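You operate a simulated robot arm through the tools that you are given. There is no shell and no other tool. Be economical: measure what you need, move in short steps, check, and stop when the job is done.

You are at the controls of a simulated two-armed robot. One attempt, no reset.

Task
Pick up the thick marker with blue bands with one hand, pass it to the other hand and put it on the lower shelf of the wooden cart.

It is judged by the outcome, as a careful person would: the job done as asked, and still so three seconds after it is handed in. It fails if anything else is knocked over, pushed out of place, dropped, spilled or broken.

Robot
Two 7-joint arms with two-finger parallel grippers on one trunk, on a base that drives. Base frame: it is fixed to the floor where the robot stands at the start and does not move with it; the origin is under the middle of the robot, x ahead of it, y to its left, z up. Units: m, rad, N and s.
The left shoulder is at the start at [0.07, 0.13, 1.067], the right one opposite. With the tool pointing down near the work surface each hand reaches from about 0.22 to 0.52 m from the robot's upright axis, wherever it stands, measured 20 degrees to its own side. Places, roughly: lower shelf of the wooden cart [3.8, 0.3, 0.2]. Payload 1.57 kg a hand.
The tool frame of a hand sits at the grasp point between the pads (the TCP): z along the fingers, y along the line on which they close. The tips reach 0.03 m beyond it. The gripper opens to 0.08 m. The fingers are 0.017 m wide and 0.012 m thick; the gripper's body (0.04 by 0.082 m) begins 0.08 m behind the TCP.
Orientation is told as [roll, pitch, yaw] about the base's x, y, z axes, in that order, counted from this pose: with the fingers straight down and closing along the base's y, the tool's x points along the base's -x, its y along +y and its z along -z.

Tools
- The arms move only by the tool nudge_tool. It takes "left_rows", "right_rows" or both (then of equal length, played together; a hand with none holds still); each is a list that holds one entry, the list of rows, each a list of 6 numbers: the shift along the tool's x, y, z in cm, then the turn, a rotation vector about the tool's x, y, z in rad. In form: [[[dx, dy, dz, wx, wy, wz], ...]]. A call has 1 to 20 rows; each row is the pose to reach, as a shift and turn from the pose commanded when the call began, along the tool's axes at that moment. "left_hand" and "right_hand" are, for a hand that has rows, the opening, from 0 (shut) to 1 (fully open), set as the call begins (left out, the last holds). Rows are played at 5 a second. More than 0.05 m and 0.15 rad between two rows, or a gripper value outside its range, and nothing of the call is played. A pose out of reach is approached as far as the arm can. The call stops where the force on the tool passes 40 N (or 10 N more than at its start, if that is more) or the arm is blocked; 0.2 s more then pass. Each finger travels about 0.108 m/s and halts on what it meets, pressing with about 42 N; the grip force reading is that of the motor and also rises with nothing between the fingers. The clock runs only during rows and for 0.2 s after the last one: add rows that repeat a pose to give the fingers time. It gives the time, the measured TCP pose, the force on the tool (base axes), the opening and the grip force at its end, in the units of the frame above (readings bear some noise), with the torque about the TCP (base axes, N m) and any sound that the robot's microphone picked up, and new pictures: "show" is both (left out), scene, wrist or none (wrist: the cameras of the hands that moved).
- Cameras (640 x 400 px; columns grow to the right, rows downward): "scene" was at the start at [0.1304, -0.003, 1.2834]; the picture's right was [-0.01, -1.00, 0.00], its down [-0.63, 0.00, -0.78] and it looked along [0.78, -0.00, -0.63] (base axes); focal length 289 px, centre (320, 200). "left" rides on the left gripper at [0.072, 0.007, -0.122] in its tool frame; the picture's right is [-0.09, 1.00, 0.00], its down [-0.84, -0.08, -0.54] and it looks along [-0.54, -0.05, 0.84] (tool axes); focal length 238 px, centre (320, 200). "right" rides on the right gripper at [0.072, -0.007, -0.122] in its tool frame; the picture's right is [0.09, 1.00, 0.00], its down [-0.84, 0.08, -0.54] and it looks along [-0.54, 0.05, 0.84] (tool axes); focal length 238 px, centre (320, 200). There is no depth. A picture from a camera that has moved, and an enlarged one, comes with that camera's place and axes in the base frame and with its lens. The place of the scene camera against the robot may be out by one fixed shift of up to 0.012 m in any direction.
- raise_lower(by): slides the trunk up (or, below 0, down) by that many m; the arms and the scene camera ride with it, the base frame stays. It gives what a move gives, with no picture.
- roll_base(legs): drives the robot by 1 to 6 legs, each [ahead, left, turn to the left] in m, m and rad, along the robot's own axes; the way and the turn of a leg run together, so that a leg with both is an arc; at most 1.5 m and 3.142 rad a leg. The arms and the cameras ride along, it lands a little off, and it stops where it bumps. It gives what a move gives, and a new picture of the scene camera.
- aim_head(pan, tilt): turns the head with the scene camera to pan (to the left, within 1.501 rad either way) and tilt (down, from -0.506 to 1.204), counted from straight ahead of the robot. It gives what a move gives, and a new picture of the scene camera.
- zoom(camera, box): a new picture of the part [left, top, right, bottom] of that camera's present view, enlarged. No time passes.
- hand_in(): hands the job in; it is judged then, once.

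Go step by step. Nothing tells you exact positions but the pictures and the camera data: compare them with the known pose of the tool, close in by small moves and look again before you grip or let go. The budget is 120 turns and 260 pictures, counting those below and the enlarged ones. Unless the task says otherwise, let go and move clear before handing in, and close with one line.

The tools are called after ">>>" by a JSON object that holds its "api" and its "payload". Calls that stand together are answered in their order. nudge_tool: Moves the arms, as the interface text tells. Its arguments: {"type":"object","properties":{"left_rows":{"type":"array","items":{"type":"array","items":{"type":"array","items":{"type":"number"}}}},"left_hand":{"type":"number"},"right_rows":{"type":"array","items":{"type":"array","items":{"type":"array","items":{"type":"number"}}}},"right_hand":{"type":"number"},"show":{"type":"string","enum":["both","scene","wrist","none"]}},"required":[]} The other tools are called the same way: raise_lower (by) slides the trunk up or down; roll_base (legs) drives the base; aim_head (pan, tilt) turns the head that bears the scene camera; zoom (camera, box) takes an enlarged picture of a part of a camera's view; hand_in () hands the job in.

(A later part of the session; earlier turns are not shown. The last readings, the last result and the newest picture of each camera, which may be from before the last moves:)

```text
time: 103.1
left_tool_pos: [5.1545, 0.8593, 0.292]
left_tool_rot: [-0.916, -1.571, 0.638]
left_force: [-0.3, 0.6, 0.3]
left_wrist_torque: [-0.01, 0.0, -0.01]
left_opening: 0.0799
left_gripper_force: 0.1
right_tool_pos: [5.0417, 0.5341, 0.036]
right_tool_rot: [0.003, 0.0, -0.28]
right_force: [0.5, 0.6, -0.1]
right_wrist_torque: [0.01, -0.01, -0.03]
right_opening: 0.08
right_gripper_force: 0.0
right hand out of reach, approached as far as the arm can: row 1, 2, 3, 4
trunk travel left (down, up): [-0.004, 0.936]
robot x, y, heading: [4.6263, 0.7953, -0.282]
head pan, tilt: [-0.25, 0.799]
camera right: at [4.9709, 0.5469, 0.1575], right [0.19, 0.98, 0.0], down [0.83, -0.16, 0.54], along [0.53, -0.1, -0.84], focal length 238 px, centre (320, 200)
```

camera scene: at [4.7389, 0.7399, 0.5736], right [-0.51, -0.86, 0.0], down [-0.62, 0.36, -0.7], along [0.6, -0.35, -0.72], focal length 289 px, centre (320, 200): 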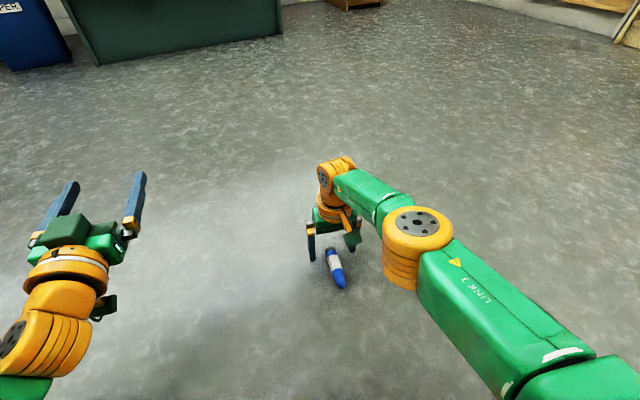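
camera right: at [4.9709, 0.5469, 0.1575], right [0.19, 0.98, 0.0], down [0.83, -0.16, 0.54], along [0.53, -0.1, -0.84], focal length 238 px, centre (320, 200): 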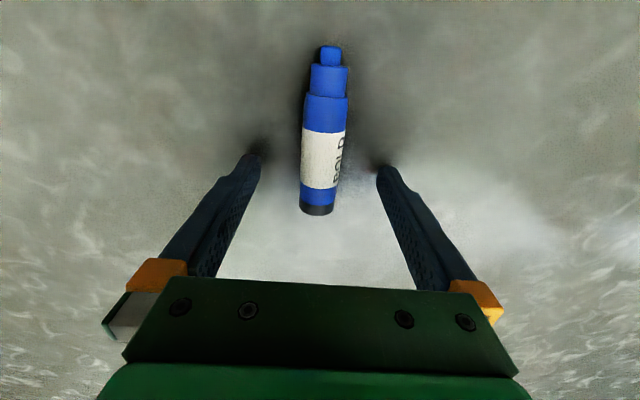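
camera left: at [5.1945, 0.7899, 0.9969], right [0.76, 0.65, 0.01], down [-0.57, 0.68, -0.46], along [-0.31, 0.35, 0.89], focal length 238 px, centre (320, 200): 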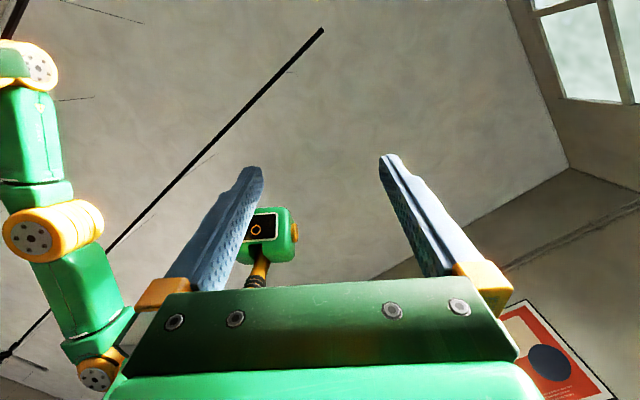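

A touch too far back; I nudge the base 1.2 cm forward, then look.

>>> {"api": "roll_base", "payload": {"legs": [[0.012, 0, 0]]}}

>>> {"api": "zoom", "payload": {"camera": "right", "box": [220, 40, 420, 240]}}

```text
time: 103.8
left_tool_pos: [5.166, 0.856, 0.2907]
left_tool_rot: [-0.896, -1.568, 0.617]
left_force: [-0.2, 0.0, 0.5]
left_wrist_torque: [0.03, 0.03, -0.02]
left_opening: 0.08
left_gripper_force: 0.0
right_tool_pos: [5.0528, 0.5319, 0.0354]
right_tool_rot: [-0.002, -0.001, -0.278]
right_force: [0.1, 0.7, 0.8]
right_wrist_torque: [0.0, 0.01, 0.01]
right_opening: 0.08
right_gripper_force: 0.0
trunk travel left (down, up): [-0.004, 0.936]
robot x, y, heading: [4.6388, 0.7915, -0.279]
head pan, tilt: [-0.25, 0.799]
camera scene: at [4.7505, 0.7366, 0.5736], right [-0.51, -0.86, 0.0], down [-0.62, 0.36, -0.7], along [0.6, -0.35, -0.72], focal length 289 px, centre (320, 200)
```

scene: 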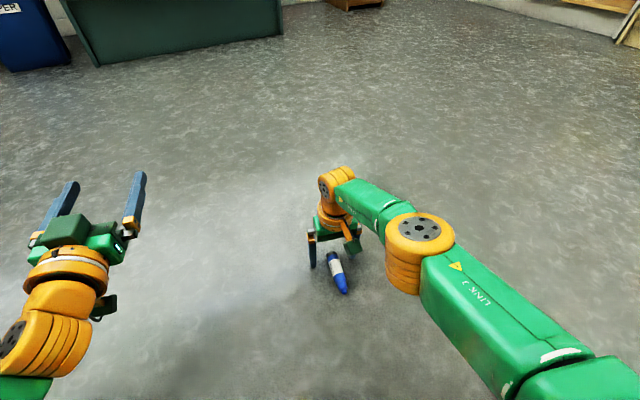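

```text
2.00 times, centred on (320, 140) of right
camera zoom: at [4.9826, 0.5437, 0.1577], right [0.18, 0.98, 0.0], down [0.83, -0.16, 0.54], along [0.53, -0.1, -0.84], focal length 477 px, centre (320, 320)
```

zoom: 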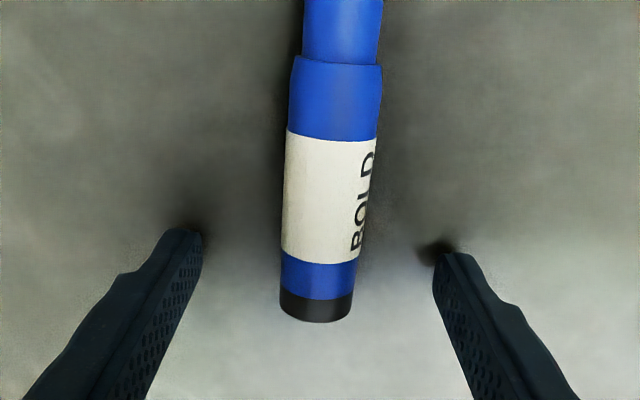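

Fingers straddle the marker near the black end. Closing.

>>> {"api": "nudge_tool", "payload": {"right_rows": [[[0, 0, 0, 0, 0, 0], [0, 0, 0, 0, 0, 0], [0, 0, 0, 0, 0, 0], [0, 0, 0, 0, 0, 0], [0, 0, 0, 0, 0, 0]]], "right_hand": 0, "show": "wrist"}}

```text
time: 105.0
left_tool_pos: [5.1652, 0.8564, 0.2913]
left_tool_rot: [-0.842, -1.569, 0.563]
left_force: [0.9, 0.1, -0.5]
left_wrist_torque: [0.0, 0.0, -0.02]
left_opening: 0.0798
left_gripper_force: 0.0
right_tool_pos: [5.0534, 0.5298, 0.0362]
right_tool_rot: [-0.001, 0.001, -0.278]
right_force: [0.3, -0.7, 0.8]
right_wrist_torque: [0.05, 0.05, 0.0]
right_opening: 0.0236
right_gripper_force: 36.3
trunk travel left (down, up): [-0.004, 0.936]
robot x, y, heading: [4.6374, 0.7962, -0.28]
head pan, tilt: [-0.25, 0.799]
camera right: at [4.9826, 0.5437, 0.1577], right [0.18, 0.98, 0.0], down [0.83, -0.16, 0.54], along [0.53, -0.1, -0.84], focal length 238 px, centre (320, 200)
```

right: 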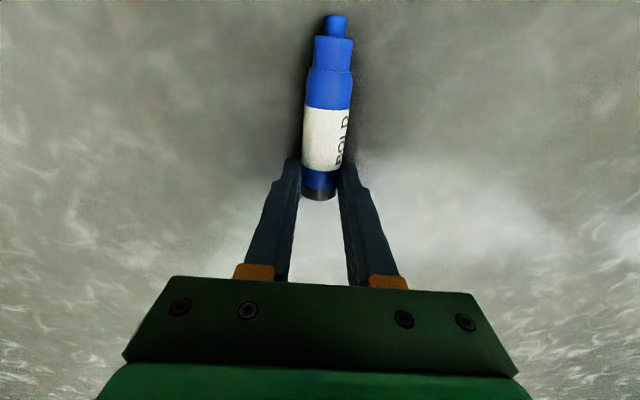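

Gripped at 24 mm. I lift gently with the trunk and check.

>>> {"api": "raise_lower", "payload": {"by": 0.35}}

>>> {"api": "aim_head", "payload": {"pan": -0.25, "tilt": 0.9}}

```text
time: 108.5
left_tool_pos: [5.1666, 0.8564, 0.643]
left_tool_rot: [-0.716, -1.569, 0.439]
left_force: [0.2, -0.2, 0.4]
left_wrist_torque: [-0.04, -0.03, -0.03]
left_opening: 0.0799
left_gripper_force: 0.1
right_tool_pos: [5.0531, 0.5319, 0.385]
right_tool_rot: [0.001, 0.001, -0.277]
right_force: [-0.5, -0.1, 0.3]
right_wrist_torque: [-0.02, -0.02, -0.03]
right_opening: 0.0237
right_gripper_force: 35.9
trunk travel left (down, up): [-0.354, 0.586]
robot x, y, heading: [4.6363, 0.7954, -0.279]
head pan, tilt: [-0.25, 0.799]
```

```text
time: 109.1
left_tool_pos: [5.1657, 0.8565, 0.6419]
left_tool_rot: [-0.757, -1.569, 0.479]
left_force: [-0.3, -0.3, 0.1]
left_wrist_torque: [0.01, 0.03, 0.01]
left_opening: 0.0801
left_gripper_force: 0.0
right_tool_pos: [5.0525, 0.531, 0.3862]
right_tool_rot: [0.001, -0.001, -0.278]
right_force: [-0.1, 0.3, -0.1]
right_wrist_torque: [0.03, -0.02, -0.02]
right_opening: 0.0236
right_gripper_force: 35.9
trunk travel left (down, up): [-0.354, 0.586]
robot x, y, heading: [4.6366, 0.7945, -0.278]
head pan, tilt: [-0.25, 0.901]
camera scene: at [4.7462, 0.7392, 0.9157], right [-0.51, -0.86, 0.0], down [-0.68, 0.4, -0.62], along [0.54, -0.31, -0.78], focal length 289 px, centre (320, 200)
```

scene: 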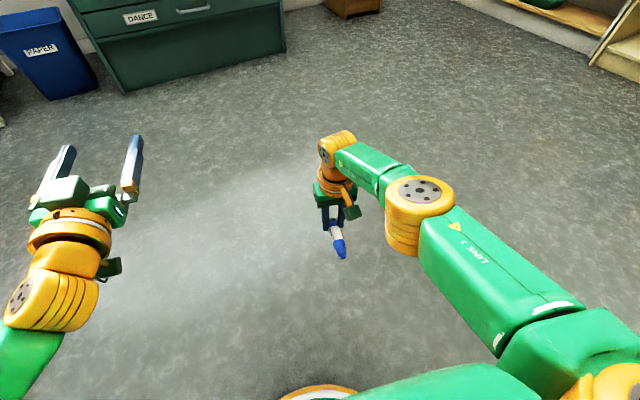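

It holds. Now I bring the right hand slowly up, toward the middle, and yaw so the marker's tapered end points back-left at the left arm.

>>> {"api": "nudge_tool", "payload": {"right_rows": [[[0, 0, -1.5, 0, 0, 0], [0, 0, -3, 0, 0, 0], [0, 0, -4.5, 0, 0, 0], [0, 0, -6, 0, 0, 0], [0, 0, -7.5, 0, 0, 0], [0, 0, -9, 0, 0, 0], [0, 1, -10, 0, 0, 0.05], [0, 2, -11, 0, 0, 0.1], [0, 3, -12, 0, 0, 0.15], [0, 4, -12, 0, 0, 0.2], [0, 5, -12, 0, 0, 0.25], [0, 6, -12, 0, 0, 0.3], [0, 7, -12, 0, 0, 0.35], [0, 8, -12, 0, 0, 0.4], [0, 8.5, -12, 0, 0, 0.45], [0, 8.5, -12, 0, 0, 0.45]]]}}

```text
time: 112.5
left_tool_pos: [5.1662, 0.8561, 0.6412]
left_tool_rot: [-0.765, -1.569, 0.485]
left_force: [0.5, -0.1, -0.1]
left_wrist_torque: [-0.02, -0.02, 0.03]
left_opening: 0.0799
left_gripper_force: 0.1
right_tool_pos: [5.0773, 0.613, 0.5067]
right_tool_rot: [0.0, -0.001, -0.73]
right_force: [0.0, 0.6, 0.0]
right_wrist_torque: [-0.03, -0.02, -0.01]
right_opening: 0.024
right_gripper_force: 36.0
trunk travel left (down, up): [-0.354, 0.586]
robot x, y, heading: [4.6377, 0.7913, -0.28]
head pan, tilt: [-0.25, 0.901]
camera scene: at [4.7462, 0.7392, 0.9157], right [-0.51, -0.86, 0.0], down [-0.68, 0.4, -0.62], along [0.54, -0.31, -0.78], focal length 289 px, centre (320, 200)
camera right: at [5.0188, 0.6552, 0.6281], right [0.59, 0.8, 0.0], down [0.68, -0.5, 0.54], along [0.44, -0.32, -0.84], focal length 238 px, centre (320, 200)
```

scene: 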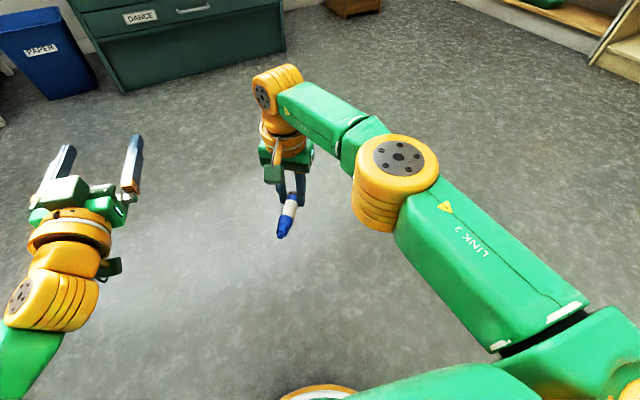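
right: 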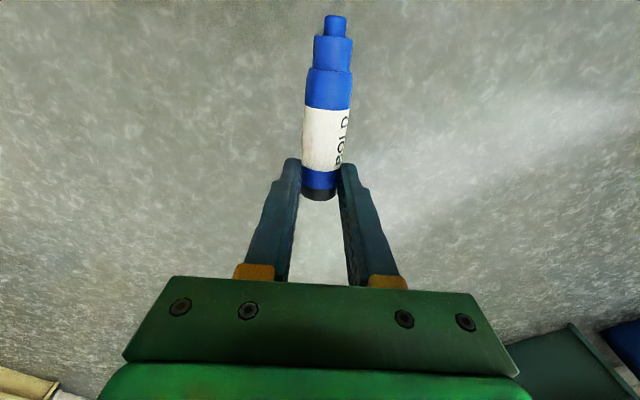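

Reachable and stable. To give the left arm more room I turn the marker further and a little outward, then stage the left hand pointing along it.

>>> {"api": "nudge_tool", "payload": {"right_rows": [[[-0.4, 0, 0, 0, 0, 0.05], [-0.8, -0.1, 0, 0, 0, 0.1], [-1.2, -0.2, 0, 0, 0, 0.15], [-1.6, -0.2, 0, 0, 0, 0.2], [-2, -0.3, 0, 0, 0, 0.25], [-2.4, -0.3, 0, 0, 0, 0.3], [-2.8, -0.4, 0, 0, 0, 0.35], [-3.2, -0.5, 0, 0, 0, 0.4], [-3.6, -0.5, 0, 0, 0, 0.45], [-3.6, -0.5, 0, 0, 0, 0.45]]], "show": "none"}}

>>> {"api": "nudge_tool", "payload": {"left_rows": [[[0, 0, -1.2, 0.09, 0, 0], [0, 0, -2.4, 0.18, 0, 0], [0, 0, -3.6, 0.27, 0, 0], [0, -1.5, -4.8, 0.36, 0, 0], [0, -3, -6, 0.45, 0, 0], [0, -4.5, -7.2, 0.54, 0, 0], [0, -6, -8.4, 0.63, 0, 0], [0, -7.5, -9.6, 0.72, 0, 0], [0, -9, -10.8, 0.81, 0, 0], [0, -10, -11, 0.9, 0, 0], [3, -10, -11, 0.9, 0, 0], [3, -10, -11, 0.9, 0, 0]]]}}

```text
time: 114.7
left_tool_pos: [5.1659, 0.8561, 0.642]
left_tool_rot: [-0.58, -1.569, 0.304]
left_force: [-0.3, 0.5, -0.9]
left_wrist_torque: [-0.03, -0.01, 0.01]
left_opening: 0.0801
left_gripper_force: 0.1
right_tool_pos: [5.0773, 0.5899, 0.5072]
right_tool_rot: [0.0, 0.0, -1.18]
right_force: [0.4, -0.3, -0.1]
right_wrist_torque: [-0.02, -0.01, 0.01]
right_opening: 0.0242
right_gripper_force: 36.3
right hand out of reach, approached as far as the arm can: row 2, 3, 4, 5, 6, 7, 8, 9, 10
trunk travel left (down, up): [-0.354, 0.586]
robot x, y, heading: [4.6412, 0.7894, -0.273]
head pan, tilt: [-0.25, 0.901]
```

```text
time: 117.3
left_tool_pos: [5.0337, 0.7902, 0.6126]
left_tool_rot: [-2.237, -1.571, 1.056]
left_force: [0.7, -0.6, -0.1]
left_wrist_torque: [0.0, -0.01, -0.02]
left_opening: 0.08
left_gripper_force: 0.0
right_tool_pos: [5.0755, 0.5902, 0.5084]
right_tool_rot: [-0.001, 0.002, -1.178]
right_force: [0.8, -0.2, -0.6]
right_wrist_torque: [0.0, -0.03, 0.02]
right_opening: 0.024
right_gripper_force: 35.6
trunk travel left (down, up): [-0.354, 0.586]
robot x, y, heading: [4.6352, 0.791, -0.275]
head pan, tilt: [-0.25, 0.901]
camera scene: at [4.7461, 0.7392, 0.9157], right [-0.51, -0.86, 0.0], down [-0.68, 0.4, -0.62], along [0.54, -0.31, -0.78], focal length 289 px, centre (320, 200)
camera left: at [4.9921, 0.9054, 0.5405], right [0.92, 0.38, 0.09], down [-0.28, 0.47, 0.84], along [0.28, -0.8, 0.54], focal length 238 px, centre (320, 200)
```

scene: 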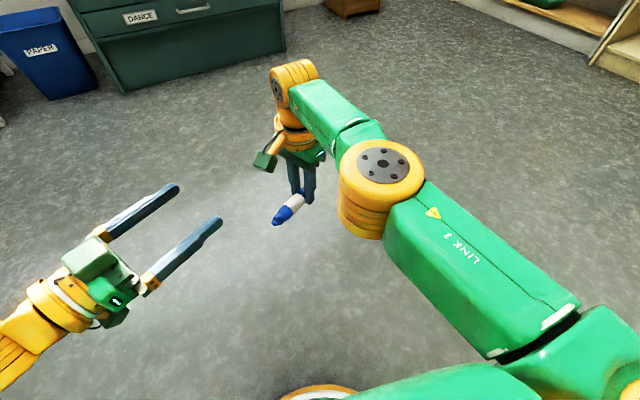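
left: 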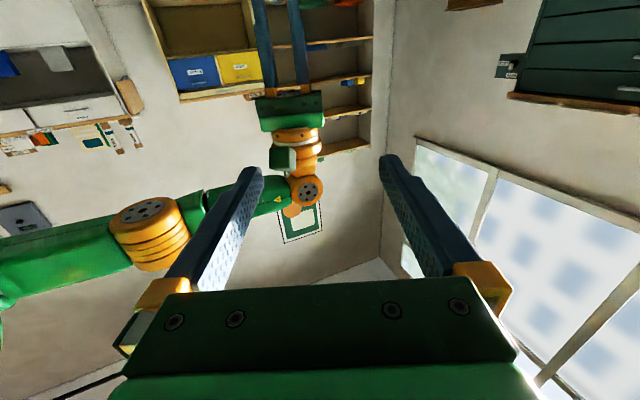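

Both are staged. Lowering the left hand to the marker's height and axis, staying just short of it.

>>> {"api": "nudge_tool", "payload": {"left_rows": [[[2.5, -1, 0, 0, 0, 0], [5, -2, 0, 0, 0, 0], [7.5, -3, 0, 0, 0, 0], [10, -3.8, 0, 0, 0, 0], [12.8, -3.8, 0, 0, 0, 0], [12.8, -3.8, 2, 0, 0, 0], [12.8, -3.8, 4, 0, 0, 0], [12.8, -3.8, 6, 0, 0, 0], [12.8, -3.8, 6, 0, 0, 0]]]}}

>>> {"api": "zoom", "payload": {"camera": "scene", "box": [160, 130, 360, 280]}}

>>> {"api": "zoom", "payload": {"camera": "right", "box": [0, 0, 640, 400]}}

```text
time: 119.3
left_tool_pos: [5.0212, 0.7203, 0.4853]
left_tool_rot: [-1.614, -1.572, 0.437]
left_force: [0.9, 0.5, 0.2]
left_wrist_torque: [-0.02, -0.02, 0.02]
left_opening: 0.0795
left_gripper_force: 0.2
right_tool_pos: [5.0761, 0.5908, 0.5067]
right_tool_rot: [-0.001, 0.0, -1.178]
right_force: [-0.7, 0.4, -1.1]
right_wrist_torque: [0.02, 0.04, -0.01]
right_opening: 0.0238
right_gripper_force: 35.6
trunk travel left (down, up): [-0.354, 0.586]
robot x, y, heading: [4.6355, 0.7945, -0.277]
head pan, tilt: [-0.25, 0.901]
camera scene: at [4.7461, 0.7392, 0.9157], right [-0.51, -0.86, 0.0], down [-0.68, 0.4, -0.62], along [0.54, -0.31, -0.78], focal length 289 px, centre (320, 200)
camera left: at [4.9795, 0.8354, 0.4133], right [0.92, 0.38, 0.09], down [-0.28, 0.47, 0.84], along [0.28, -0.8, 0.54], focal length 238 px, centre (320, 200)
```

scene: 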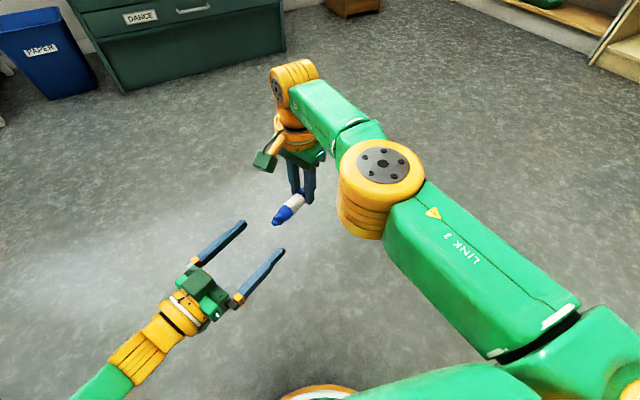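
left: 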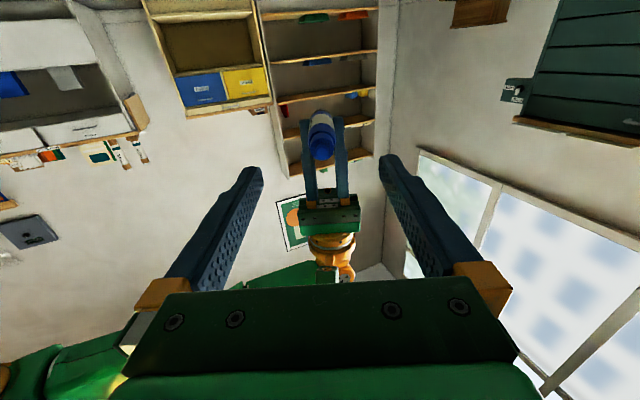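

```text
2.67 times, centred on (260, 205) of scene
camera zoom: at [4.7461, 0.7392, 0.9157], right [-0.51, -0.86, 0.0], down [-0.68, 0.4, -0.62], along [0.54, -0.31, -0.78], focal length 771 px, centre (480, 187)
```

zoom: 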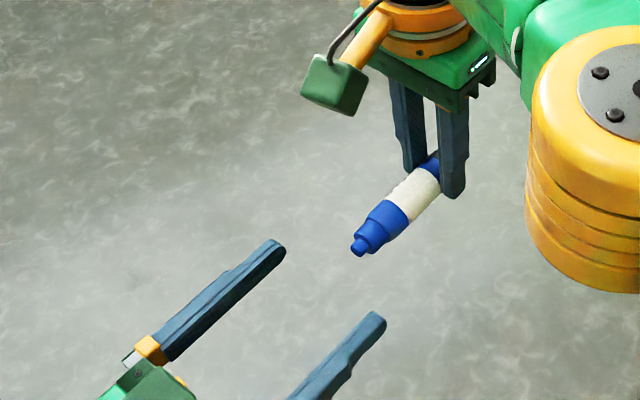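

```text
1.00 times, centred on (320, 200) of right (not enlarged: the box is as wide or as high as the picture)
camera zoom: at [5.0433, 0.6535, 0.6294], right [0.88, 0.47, 0.0], down [0.39, -0.74, 0.54], along [0.25, -0.48, -0.84], focal length 238 px, centre (320, 200)
```

zoom: 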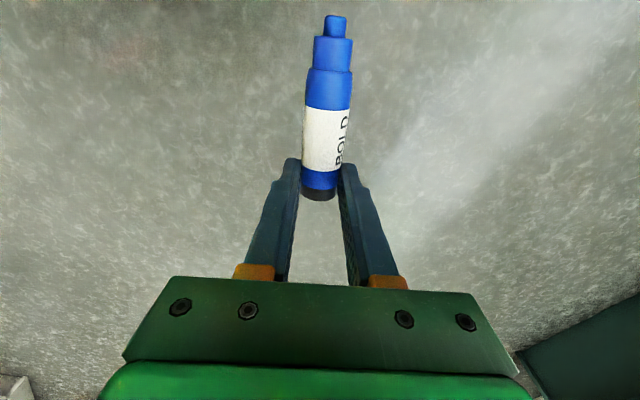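

The projection matches my model within a couple of millimetres. I slide the open left fingers over the marker's tapered end.

>>> {"api": "nudge_tool", "payload": {"left_rows": [[[0, 0.1, 1.5, 0, 0, 0], [0, 0.15, 3, 0, 0, 0], [0, 0.15, 4.5, 0, 0, 0], [0, 0.15, 6, 0, 0, 0], [0, 0.15, 7.5, 0, 0, 0], [0, 0.15, 8.5, 0, 0, 0], [0, 0.15, 9.3, 0, 0, 0], [0, 0.15, 9.3, 0, 0, 0]]]}}

>>> {"api": "zoom", "payload": {"camera": "scene", "box": [200, 130, 360, 260]}}

>>> {"api": "zoom", "payload": {"camera": "right", "box": [160, 0, 480, 240]}}

```text
time: 121.1
left_tool_pos: [5.0584, 0.6353, 0.4851]
left_tool_rot: [-1.612, -1.571, 0.435]
left_force: [0.3, 0.7, 0.0]
left_wrist_torque: [0.0, 0.03, 0.0]
left_opening: 0.08
left_gripper_force: 0.1
right_tool_pos: [5.0763, 0.591, 0.5082]
right_tool_rot: [0.0, 0.001, -1.179]
right_force: [-0.1, 0.1, -0.5]
right_wrist_torque: [-0.02, 0.0, 0.02]
right_opening: 0.0237
right_gripper_force: 35.9
trunk travel left (down, up): [-0.354, 0.586]
robot x, y, heading: [4.636, 0.7945, -0.28]
head pan, tilt: [-0.25, 0.901]
camera scene: at [4.7461, 0.7392, 0.9157], right [-0.51, -0.86, 0.0], down [-0.68, 0.4, -0.62], along [0.54, -0.31, -0.78], focal length 289 px, centre (320, 200)
camera left: at [5.0168, 0.7499, 0.4125], right [0.92, 0.38, 0.09], down [-0.28, 0.47, 0.84], along [0.28, -0.8, 0.54], focal length 238 px, centre (320, 200)
```

scene: 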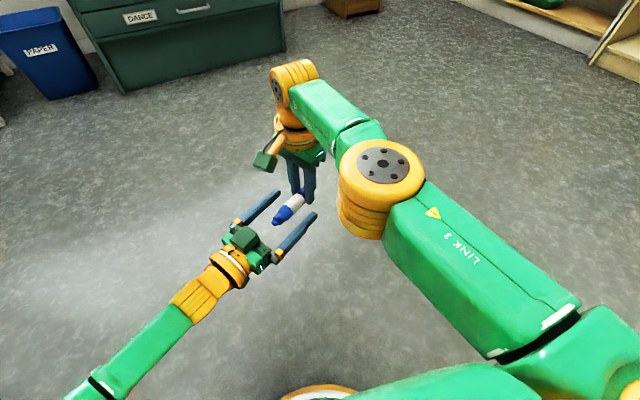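
left: 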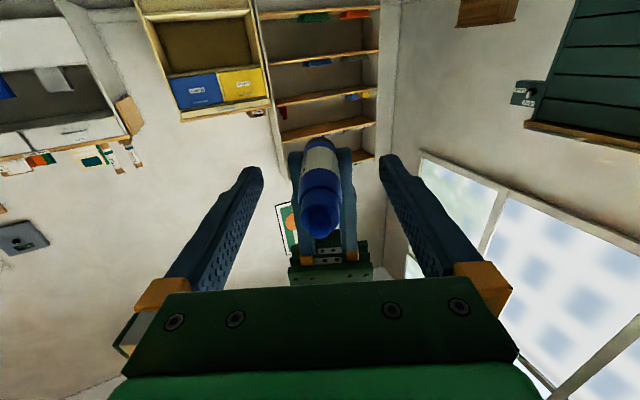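

```text
3.08 times, centred on (280, 195) of scene
camera zoom: at [4.7461, 0.7392, 0.9157], right [-0.51, -0.86, 0.0], down [-0.68, 0.4, -0.62], along [0.54, -0.31, -0.78], focal length 889 px, centre (443, 215)
```

zoom: 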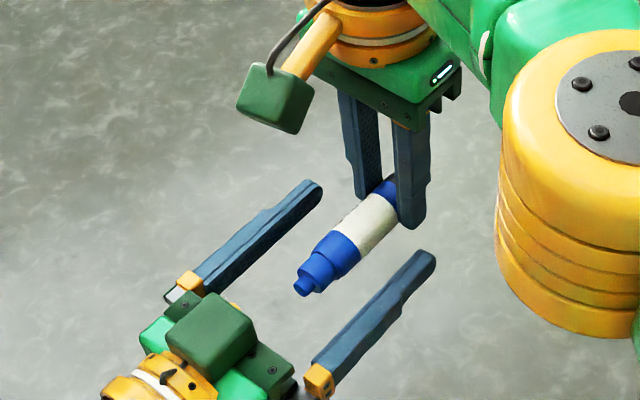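

```text
1.67 times, centred on (320, 120) of right
camera zoom: at [5.0433, 0.6535, 0.6294], right [0.88, 0.47, 0.0], down [0.39, -0.74, 0.54], along [0.25, -0.48, -0.84], focal length 397 px, centre (320, 333)
```

zoom: 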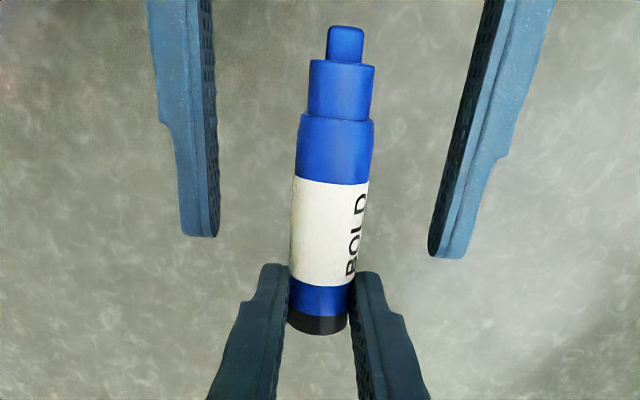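

Well straddled, with a gap to the right fingers. I close the left hand.

>>> {"api": "nudge_tool", "payload": {"left_rows": [[[0, 0, 0, 0, 0, 0], [0, 0, 0, 0, 0, 0], [0, 0, 0, 0, 0, 0], [0, 0, 0, 0, 0, 0], [0, 0, 0, 0, 0, 0]]], "left_hand": 0, "show": "wrist"}}

>>> {"api": "zoom", "payload": {"camera": "right", "box": [160, 0, 480, 240]}}

```text
time: 122.3
left_tool_pos: [5.0582, 0.6348, 0.4828]
left_tool_rot: [-1.757, -1.57, 0.58]
left_force: [0.7, -0.6, 0.3]
left_wrist_torque: [0.01, 0.02, -0.02]
left_opening: 0.0243
left_gripper_force: 35.8
right_tool_pos: [5.0768, 0.5904, 0.5082]
right_tool_rot: [0.0, -0.001, -1.178]
right_force: [0.8, 0.6, -1.5]
right_wrist_torque: [0.02, 0.06, 0.0]
right_opening: 0.0239
right_gripper_force: 35.8
trunk travel left (down, up): [-0.354, 0.586]
robot x, y, heading: [4.6387, 0.7936, -0.278]
head pan, tilt: [-0.25, 0.901]
camera left: at [5.0167, 0.75, 0.4125], right [0.92, 0.38, 0.09], down [-0.28, 0.47, 0.84], along [0.28, -0.8, 0.54], focal length 238 px, centre (320, 200)
```

left: 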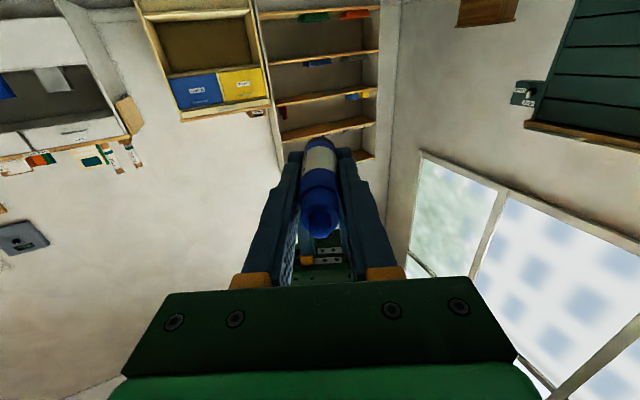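

```text
1.67 times, centred on (320, 120) of right
camera zoom: at [5.0433, 0.6535, 0.6294], right [0.88, 0.47, 0.0], down [0.39, -0.74, 0.54], along [0.25, -0.48, -0.84], focal length 397 px, centre (320, 333)
```

zoom: 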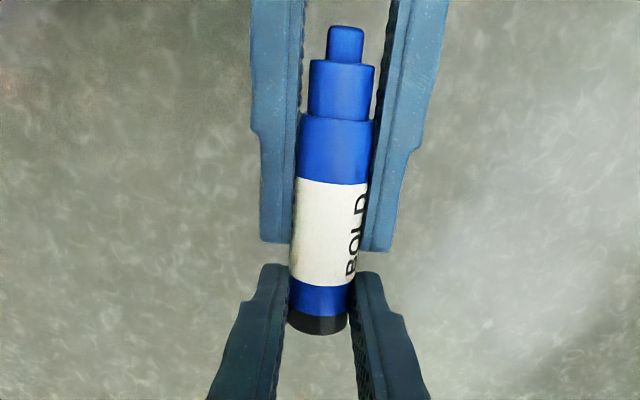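

Both hands hold it. I open the right hand and withdraw it straight up.

>>> {"api": "nudge_tool", "payload": {"right_rows": [[[0, 0, 0, 0, 0, 0], [0, 0, 0, 0, 0, 0], [0, 0, 0, 0, 0, 0], [0, 0, -1, 0, 0, 0], [0, 0, -2.5, 0, 0, 0], [0, 0, -4.5, 0, 0, 0], [0, 0, -6.5, 0, 0, 0]]], "right_hand": 0.7}}

>>> {"api": "zoom", "payload": {"camera": "scene", "box": [200, 130, 360, 260]}}

```text
time: 123.9
left_tool_pos: [5.0585, 0.634, 0.4842]
left_tool_rot: [-1.804, -1.57, 0.627]
left_force: [0.1, 0.2, 0.8]
left_wrist_torque: [0.0, -0.02, -0.02]
left_opening: 0.0244
left_gripper_force: 35.7
right_tool_pos: [5.072, 0.5894, 0.5729]
right_tool_rot: [0.002, 0.0, -1.178]
right_force: [-0.1, 0.9, 0.3]
right_wrist_torque: [0.01, -0.02, 0.01]
right_opening: 0.0558
right_gripper_force: 0.0
right hand out of reach, approached as far as the arm can: row 7
trunk travel left (down, up): [-0.354, 0.586]
robot x, y, heading: [4.6356, 0.7905, -0.28]
head pan, tilt: [-0.25, 0.901]
camera scene: at [4.746, 0.7392, 0.9157], right [-0.51, -0.86, 0.0], down [-0.68, 0.4, -0.62], along [0.54, -0.31, -0.78], focal length 289 px, centre (320, 200)
camera right: at [5.0382, 0.6529, 0.6945], right [0.88, 0.47, 0.0], down [0.39, -0.74, 0.54], along [0.25, -0.48, -0.84], focal length 238 px, centre (320, 200)
```

scene: 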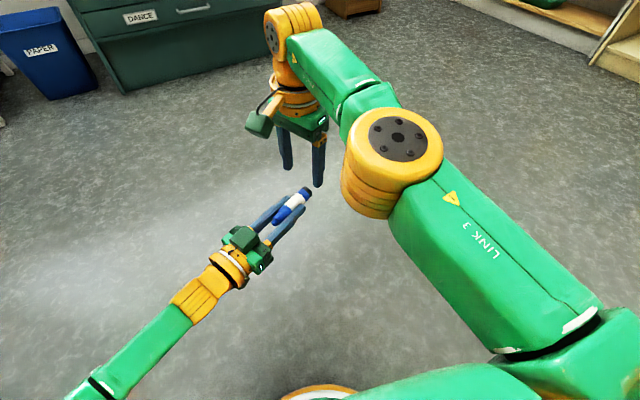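
right: 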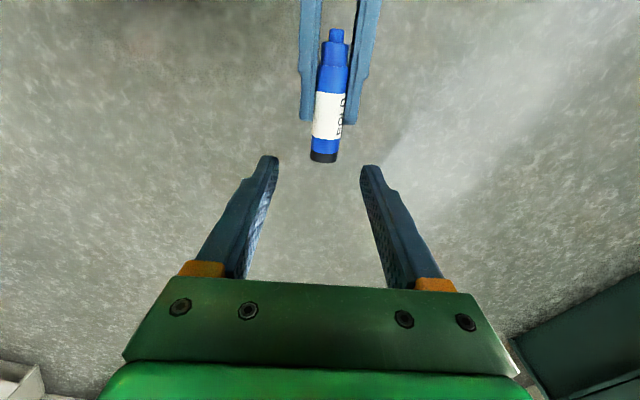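

```text
3.08 times, centred on (280, 195) of scene
camera zoom: at [4.746, 0.7392, 0.9157], right [-0.51, -0.86, 0.0], down [-0.68, 0.4, -0.62], along [0.54, -0.31, -0.78], focal length 889 px, centre (443, 215)
```

zoom: 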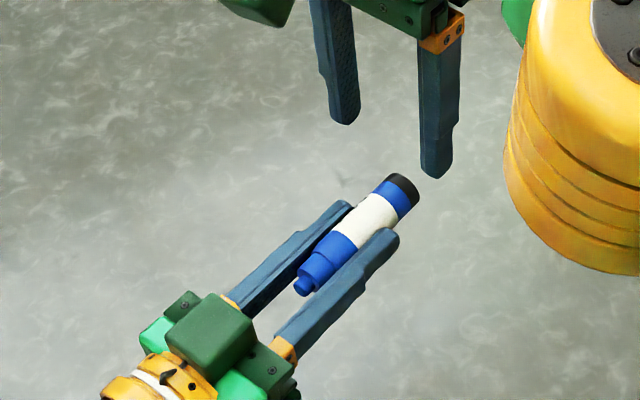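

The left hand has the marker. I retract the right arm to its side, then straighten the left hand ahead, slowly.

>>> {"api": "nudge_tool", "payload": {"right_rows": [[[-0.7, -1.8, -0.5, 0, 0, -0.09], [-1.4, -3.6, -0.5, 0, 0, -0.18], [-2.1, -5.5, -0.5, 0, 0, -0.27], [-2.8, -7.3, -0.5, 0, 0, -0.36], [-3.5, -9.2, -0.5, 0, 0, -0.45], [-4.2, -11, -0.5, 0, 0, -0.54], [-4.9, -12.8, -0.5, 0, 0, -0.63], [-5.6, -14.7, -0.5, 0, 0, -0.72], [-6.3, -16.5, -0.5, 0, 0, -0.81], [-7.1, -18.4, -0.5, 0, 0, -0.9], [-7.1, -18.4, -0.5, 0, 0, -0.9]]], "show": "none"}}

>>> {"api": "nudge_tool", "payload": {"left_rows": [[[0, 0.9, -0.8, -0.06, 0, 0], [0, 1.7, -1.5, -0.12, 0, 0], [0, 2.6, -2.3, -0.18, 0, 0], [0, 3.4, -3.1, -0.24, 0, 0], [0, 4.3, -3.8, -0.3, 0, 0], [0, 5.2, -4.6, -0.36, 0, 0], [0, 6, -5.3, -0.42, 0, 0], [0, 6.9, -6.1, -0.48, 0, 0], [0, 7.7, -6.9, -0.54, 0, 0], [0, 8.6, -7.6, -0.6, 0, 0], [0, 9.5, -8.4, -0.66, 0, 0], [0, 10.3, -9.2, -0.72, 0, 0], [0, 11.2, -9.9, -0.78, 0, 0], [0, 12, -10.7, -0.84, 0, 0], [0, 12.9, -11.4, -0.9, 0, 0], [0, 12.9, -11.4, -0.9, 0, 0]]]}}

```text
time: 126.3
left_tool_pos: [5.0595, 0.6347, 0.4837]
left_tool_rot: [-1.664, -1.569, 0.487]
left_force: [-0.5, 0.7, 0.6]
left_wrist_torque: [0.04, 0.02, 0.02]
left_opening: 0.0239
left_gripper_force: 36.4
right_tool_pos: [4.9281, 0.4523, 0.576]
right_tool_rot: [0.001, 0.0, -0.278]
right_force: [0.2, -0.2, 0.4]
right_wrist_torque: [0.0, 0.01, 0.0]
right_opening: 0.0562
right_gripper_force: 0.2
right hand out of reach, approached as far as the arm can: row 1, 2, 3, 4
trunk travel left (down, up): [-0.354, 0.586]
robot x, y, heading: [4.6423, 0.7941, -0.276]
head pan, tilt: [-0.25, 0.901]
```

```text
time: 129.7
left_tool_pos: [5.1334, 0.7887, 0.4819]
left_tool_rot: [-0.463, -1.57, 0.19]
left_force: [0.2, 0.0, 0.0]
left_wrist_torque: [0.0, 0.0, 0.0]
left_opening: 0.0242
left_gripper_force: 36.4
right_tool_pos: [4.9285, 0.4533, 0.578]
right_tool_rot: [0.001, 0.0, -0.277]
right_force: [-0.5, -0.2, 0.0]
right_wrist_torque: [0.0, -0.05, 0.03]
right_opening: 0.0558
right_gripper_force: 0.2
trunk travel left (down, up): [-0.354, 0.586]
robot x, y, heading: [4.6382, 0.7955, -0.278]
head pan, tilt: [-0.25, 0.901]
camera scene: at [4.7461, 0.7392, 0.9157], right [-0.51, -0.86, 0.0], down [-0.68, 0.4, -0.62], along [0.54, -0.31, -0.78], focal length 289 px, centre (320, 200)
camera left: at [5.0172, 0.8284, 0.4111], right [0.27, 0.96, 0.09], down [-0.54, 0.07, 0.84], along [0.8, -0.28, 0.54], focal length 238 px, centre (320, 200)
```

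scene: 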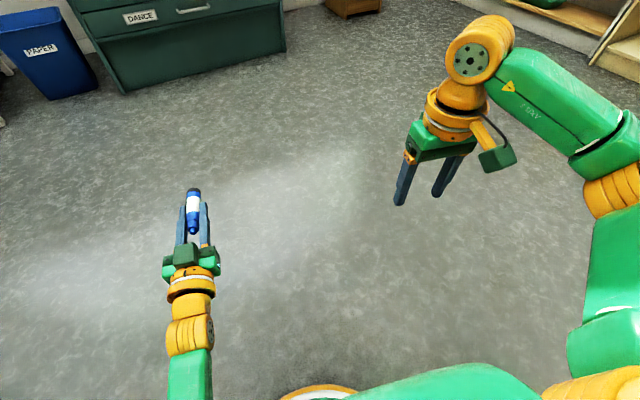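
left: 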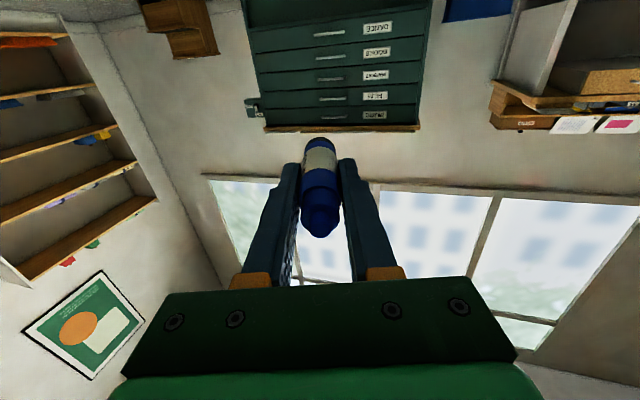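

Now I drive clear of the cart and turn to face its open side (heading toward -x).

>>> {"api": "roll_base", "payload": {"legs": [[0.52, -0.31, 0], [0, 0, -2.86]]}}

>>> {"api": "aim_head", "payload": {"pan": 0, "tilt": 0.45}}

```text
time: 139.8
left_tool_pos: [4.5721, 0.2106, 0.4827]
left_tool_rot: [-0.75, -1.568, -2.378]
left_force: [-0.5, -0.6, 0.1]
left_wrist_torque: [-0.03, 0.0, 0.02]
left_opening: 0.0241
left_gripper_force: 35.8
right_tool_pos: [4.672, 0.5921, 0.5773]
right_tool_rot: [0.0, 0.001, -3.127]
right_force: [0.5, 0.2, -0.5]
right_wrist_torque: [0.02, -0.01, 0.0]
right_opening: 0.056
right_gripper_force: 0.0
trunk travel left (down, up): [-0.354, 0.586]
robot x, y, heading: [5.0503, 0.3512, -3.129]
head pan, tilt: [-0.25, 0.901]
camera scene: at [4.9193, 0.3639, 0.9157], right [0.23, 0.97, 0.0], down [0.76, -0.18, -0.62], along [-0.6, 0.15, -0.78], focal length 289 px, centre (320, 200)
```

scene: 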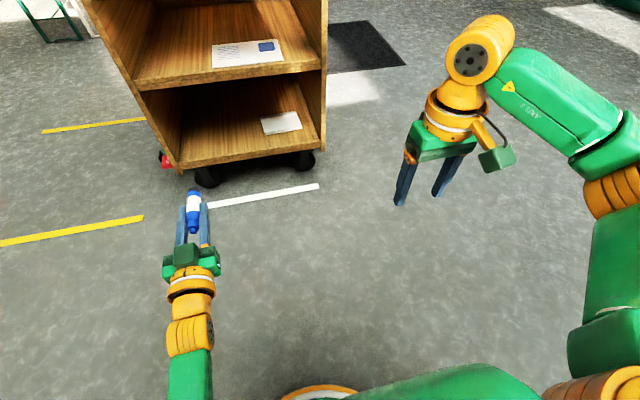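

```text
time: 140.7
left_tool_pos: [4.5718, 0.2101, 0.4837]
left_tool_rot: [-0.662, -1.568, -2.466]
left_force: [0.6, 0.6, 0.2]
left_wrist_torque: [0.01, -0.01, -0.02]
left_opening: 0.0242
left_gripper_force: 36.3
right_tool_pos: [4.6717, 0.5911, 0.5772]
right_tool_rot: [-0.002, 0.001, -3.128]
right_force: [0.3, -0.3, 0.0]
right_wrist_torque: [0.0, 0.0, 0.01]
right_opening: 0.0562
right_gripper_force: 0.0
trunk travel left (down, up): [-0.354, 0.586]
robot x, y, heading: [5.049, 0.35, -3.126]
head pan, tilt: [0.0, 0.45]
camera scene: at [4.9007, 0.3451, 0.954], right [-0.01, 1.0, 0.0], down [0.44, 0.01, -0.9], along [-0.9, -0.01, -0.44], focal length 289 px, centre (320, 200)
```

scene: 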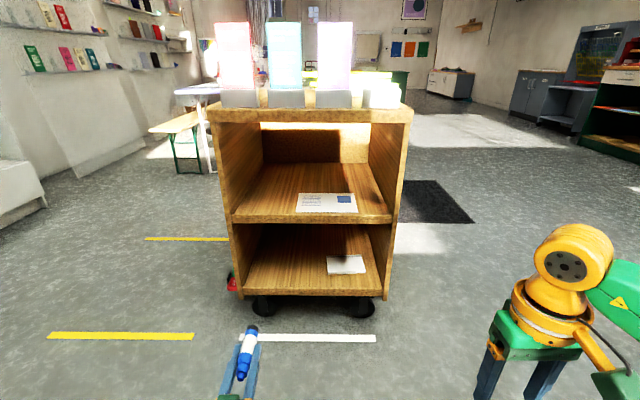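

The lower shelf front edge is about (x 4.10, z 0.195), interior y 0.05–0.57, with a paper on its right part. I'll lower the trunk, tuck the right hand back, extend the left a little, pitched slightly down.

>>> {"api": "raise_lower", "payload": {"by": -0.2}}

>>> {"api": "nudge_tool", "payload": {"left_rows": [[[0, 0, 1, 0, 0, 0], [0, 0, 2, 0, 0, 0], [0, 0, 3, 0, 0.01, 0], [0, 0, 4, 0, 0.02, 0], [0, 0, 5, 0, 0.035, 0], [0, 0, 6, 0, 0.05, 0], [0, 0, 7, 0, 0.06, 0], [0, 0, 8, 0, 0.07, 0], [0, 0, 8, 0, 0.07, 0]]], "right_rows": [[[0.7, 0, 0, 0, 0, 0], [1.4, 0, 0, 0, 0, 0], [2.1, 0, 0, 0, 0, 0], [2.8, 0, 0, 0, 0, 0], [3.5, 0, 0, 0, 0, 0], [4.2, 0, 0, 0, 0, 0], [4.9, 0, 0, 0, 0, 0], [5.6, 0, 0, 0, 0, 0], [6, 0, 0, 0, 0, 0]]], "show": "scene"}}

```text
time: 142.9
left_tool_pos: [4.573, 0.2107, 0.2822]
left_tool_rot: [-0.814, -1.569, -2.315]
left_force: [-0.8, -0.6, 0.0]
left_wrist_torque: [-0.01, -0.02, 0.01]
left_opening: 0.0243
left_gripper_force: 36.2
right_tool_pos: [4.672, 0.593, 0.3776]
right_tool_rot: [0.001, 0.001, -3.128]
right_force: [0.1, 0.6, 0.3]
right_wrist_torque: [0.0, 0.02, -0.01]
right_opening: 0.0562
right_gripper_force: 0.1
trunk travel left (down, up): [-0.154, 0.786]
robot x, y, heading: [5.049, 0.3505, -3.13]
head pan, tilt: [0.0, 0.45]
```

```text
time: 144.9
left_tool_pos: [4.4936, 0.209, 0.2819]
left_tool_rot: [0.009, -1.5, -3.134]
left_force: [-0.4, 0.0, 0.3]
left_wrist_torque: [-0.01, -0.02, 0.03]
left_opening: 0.0242
left_gripper_force: 35.9
right_tool_pos: [4.7331, 0.5918, 0.3767]
right_tool_rot: [-0.002, -0.001, -3.128]
right_force: [-0.4, 0.2, 0.4]
right_wrist_torque: [0.02, 0.0, 0.0]
right_opening: 0.0563
right_gripper_force: 0.0
trunk travel left (down, up): [-0.154, 0.786]
robot x, y, heading: [5.0436, 0.3502, -3.133]
head pan, tilt: [0.0, 0.45]
camera scene: at [4.9008, 0.345, 0.7541], right [-0.01, 1.0, 0.0], down [0.44, 0.01, -0.9], along [-0.9, -0.01, -0.44], focal length 289 px, centre (320, 200)
```

scene: 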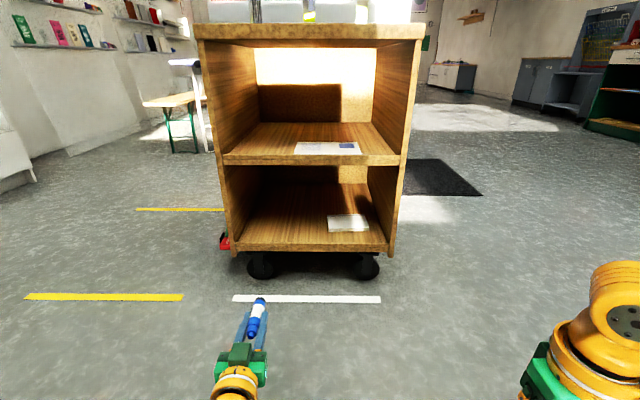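

>>> {"api": "zoom", "payload": {"camera": "scene", "box": [210, 150, 410, 350]}}

```text
2.00 times, centred on (310, 250) of scene
camera zoom: at [4.9008, 0.345, 0.7541], right [-0.01, 1.0, 0.0], down [0.44, 0.01, -0.9], along [-0.9, -0.01, -0.44], focal length 578 px, centre (340, 100)
```

zoom: 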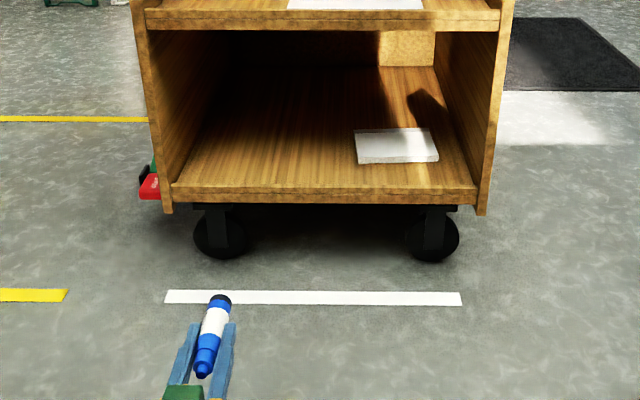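

Consistent: shelf edge x≈4.10, z≈0.20. I drive 0.36 m ahead, with the marker still about 8 cm above shelf level, and check.

>>> {"api": "roll_base", "payload": {"legs": [[0.36, 0, 0]]}}

>>> {"api": "aim_head", "payload": {"pan": 0.1, "tilt": 0.75}}

```text
time: 147.2
left_tool_pos: [4.1331, 0.2098, 0.2811]
left_tool_rot: [-0.003, -1.498, -3.128]
left_force: [-0.3, 0.7, -0.2]
left_wrist_torque: [0.0, 0.01, 0.02]
left_opening: 0.024
left_gripper_force: 35.8
right_tool_pos: [4.3753, 0.5908, 0.3772]
right_tool_rot: [-0.001, 0.0, -3.13]
right_force: [-0.3, 0.1, -0.4]
right_wrist_torque: [0.0, 0.03, 0.01]
right_opening: 0.0559
right_gripper_force: 0.1
trunk travel left (down, up): [-0.154, 0.786]
robot x, y, heading: [4.6894, 0.3465, -3.133]
head pan, tilt: [0.0, 0.45]
camera scene: at [4.542, 0.3419, 0.754], right [-0.01, 1.0, 0.0], down [0.44, 0.0, -0.9], along [-0.9, -0.01, -0.44], focal length 289 px, centre (320, 200)
```

scene: 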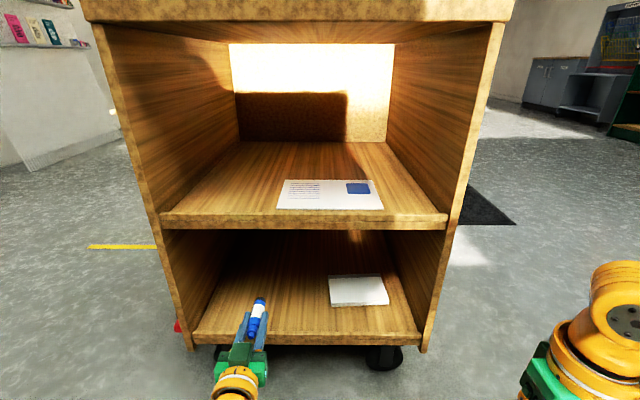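

```text
time: 148.0
left_tool_pos: [4.1338, 0.2084, 0.2807]
left_tool_rot: [0.007, -1.501, -3.139]
left_force: [0.1, 0.9, 0.0]
left_wrist_torque: [0.02, -0.04, -0.01]
left_opening: 0.0241
left_gripper_force: 36.3
right_tool_pos: [4.3741, 0.5906, 0.3775]
right_tool_rot: [-0.001, -0.001, -3.131]
right_force: [0.2, -0.1, -0.6]
right_wrist_torque: [0.0, 0.02, -0.01]
right_opening: 0.0563
right_gripper_force: 0.2
trunk travel left (down, up): [-0.154, 0.786]
robot x, y, heading: [4.6883, 0.3458, -3.135]
head pan, tilt: [0.099, 0.75]
camera scene: at [4.5515, 0.3338, 0.7277], right [-0.11, 0.99, 0.0], down [0.68, 0.07, -0.73], along [-0.73, -0.08, -0.68], focal length 289 px, centre (320, 200)
```

scene: 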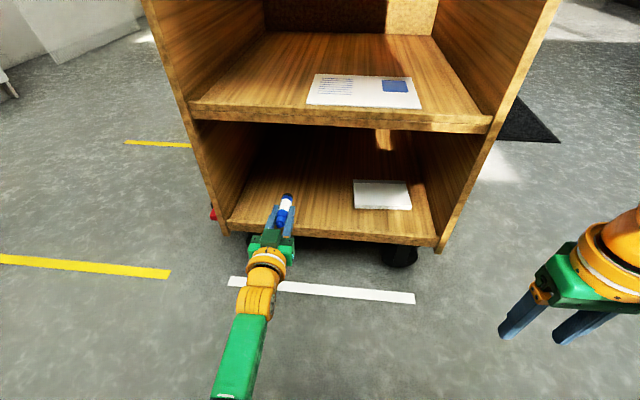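

>>> {"api": "zoom", "payload": {"camera": "scene", "box": [200, 150, 400, 290]}}

```text
2.86 times, centred on (300, 220) of scene
camera zoom: at [4.5515, 0.3338, 0.7277], right [-0.11, 0.99, 0.0], down [0.68, 0.07, -0.73], along [-0.73, -0.08, -0.68], focal length 826 px, centre (377, 143)
```

zoom: 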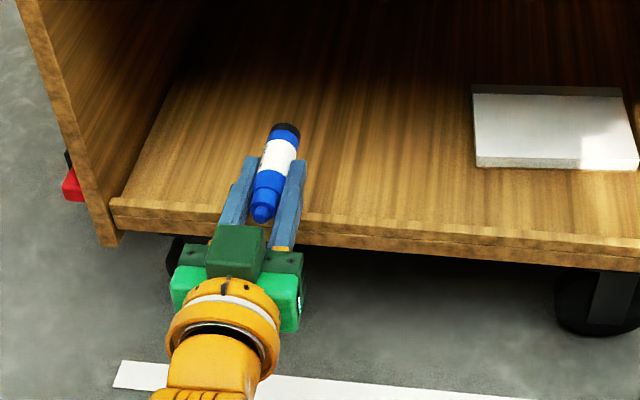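

Edge calibrated at x≈4.09. I roll 10 cm further in, still well above the shelf.

>>> {"api": "roll_base", "payload": {"legs": [[0.105, 0, 0]]}}

>>> {"api": "nudge_tool", "payload": {"left_rows": [[[1, 0, 0, 0, 0, 0], [2, 0, 0, 0, 0, 0], [3, 0, 0, 0, 0, 0], [4, 0, 0, 0, 0, 0], [4, 0, 0, 0, 0, 0]]]}}

>>> {"api": "zoom", "payload": {"camera": "scene", "box": [200, 150, 400, 290]}}

```text
time: 149.2
left_tool_pos: [4.0248, 0.2077, 0.2823]
left_tool_rot: [0.003, -1.5, -3.133]
left_force: [-0.1, 0.3, 0.0]
left_wrist_torque: [-0.04, -0.05, 0.01]
left_opening: 0.0243
left_gripper_force: 36.2
right_tool_pos: [4.2662, 0.5904, 0.3779]
right_tool_rot: [0.0, -0.001, -3.13]
right_force: [0.0, 0.2, -0.2]
right_wrist_torque: [-0.01, 0.01, 0.0]
right_opening: 0.056
right_gripper_force: 0.1
trunk travel left (down, up): [-0.154, 0.786]
robot x, y, heading: [4.5815, 0.3447, -3.136]
head pan, tilt: [0.099, 0.75]
camera scene: at [4.4438, 0.3329, 0.7276], right [-0.11, 0.99, 0.0], down [0.68, 0.07, -0.73], along [-0.73, -0.08, -0.68], focal length 289 px, centre (320, 200)
```

scene: 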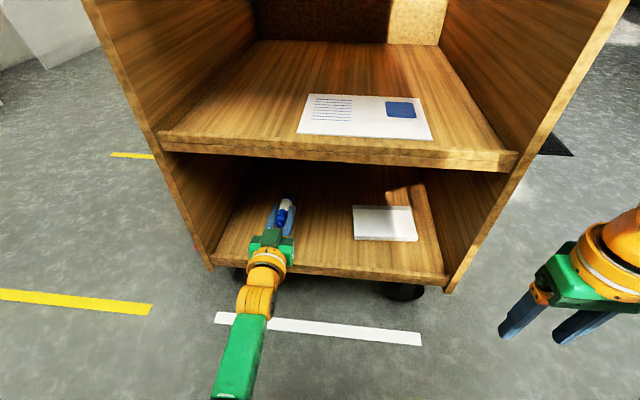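

```text
time: 150.4
left_tool_pos: [4.0273, 0.2078, 0.2426]
left_tool_rot: [0.001, -1.501, -3.131]
left_force: [1.0, 0.0, -0.1]
left_wrist_torque: [0.0, 0.0, 0.01]
left_opening: 0.0243
left_gripper_force: 36.1
right_tool_pos: [4.2669, 0.5903, 0.3772]
right_tool_rot: [0.001, -0.001, -3.133]
right_force: [-0.2, 1.2, -0.3]
right_wrist_torque: [-0.04, -0.01, -0.04]
right_opening: 0.056
right_gripper_force: 0.1
trunk travel left (down, up): [-0.154, 0.786]
robot x, y, heading: [4.5795, 0.3434, -3.135]
head pan, tilt: [0.099, 0.75]
camera scene: at [4.4438, 0.3329, 0.7276], right [-0.11, 0.99, 0.0], down [0.68, 0.07, -0.73], along [-0.73, -0.08, -0.68], focal length 289 px, centre (320, 200)
camera left: at [4.1532, 0.2026, 0.1799], right [0.0, -1.0, 0.09], down [0.48, 0.08, 0.87], along [-0.88, 0.04, 0.48], focal length 238 px, centre (320, 200)
```

scene: 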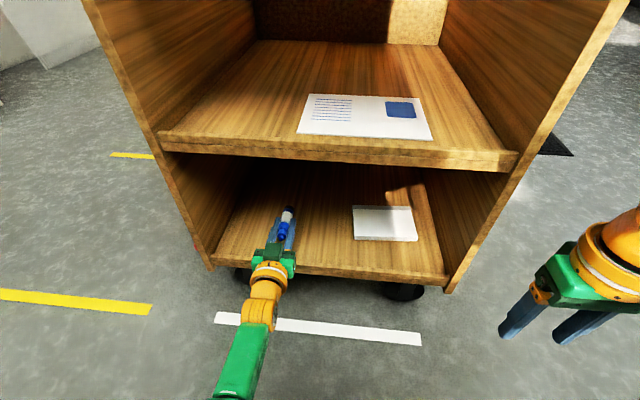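
left: 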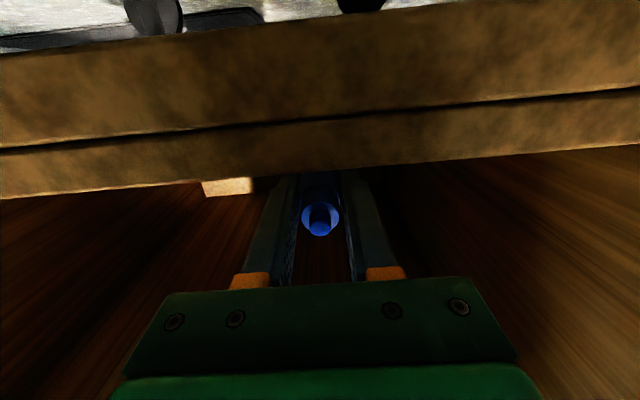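

```text
2.86 times, centred on (300, 220) of scene
camera zoom: at [4.4438, 0.3329, 0.7276], right [-0.11, 0.99, 0.0], down [0.68, 0.07, -0.73], along [-0.73, -0.08, -0.68], focal length 826 px, centre (377, 143)
```

zoom: 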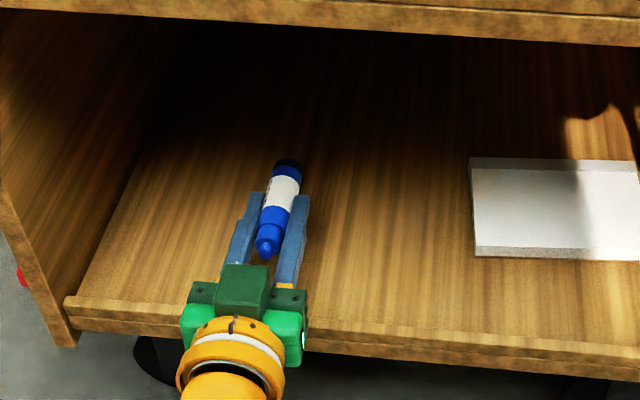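

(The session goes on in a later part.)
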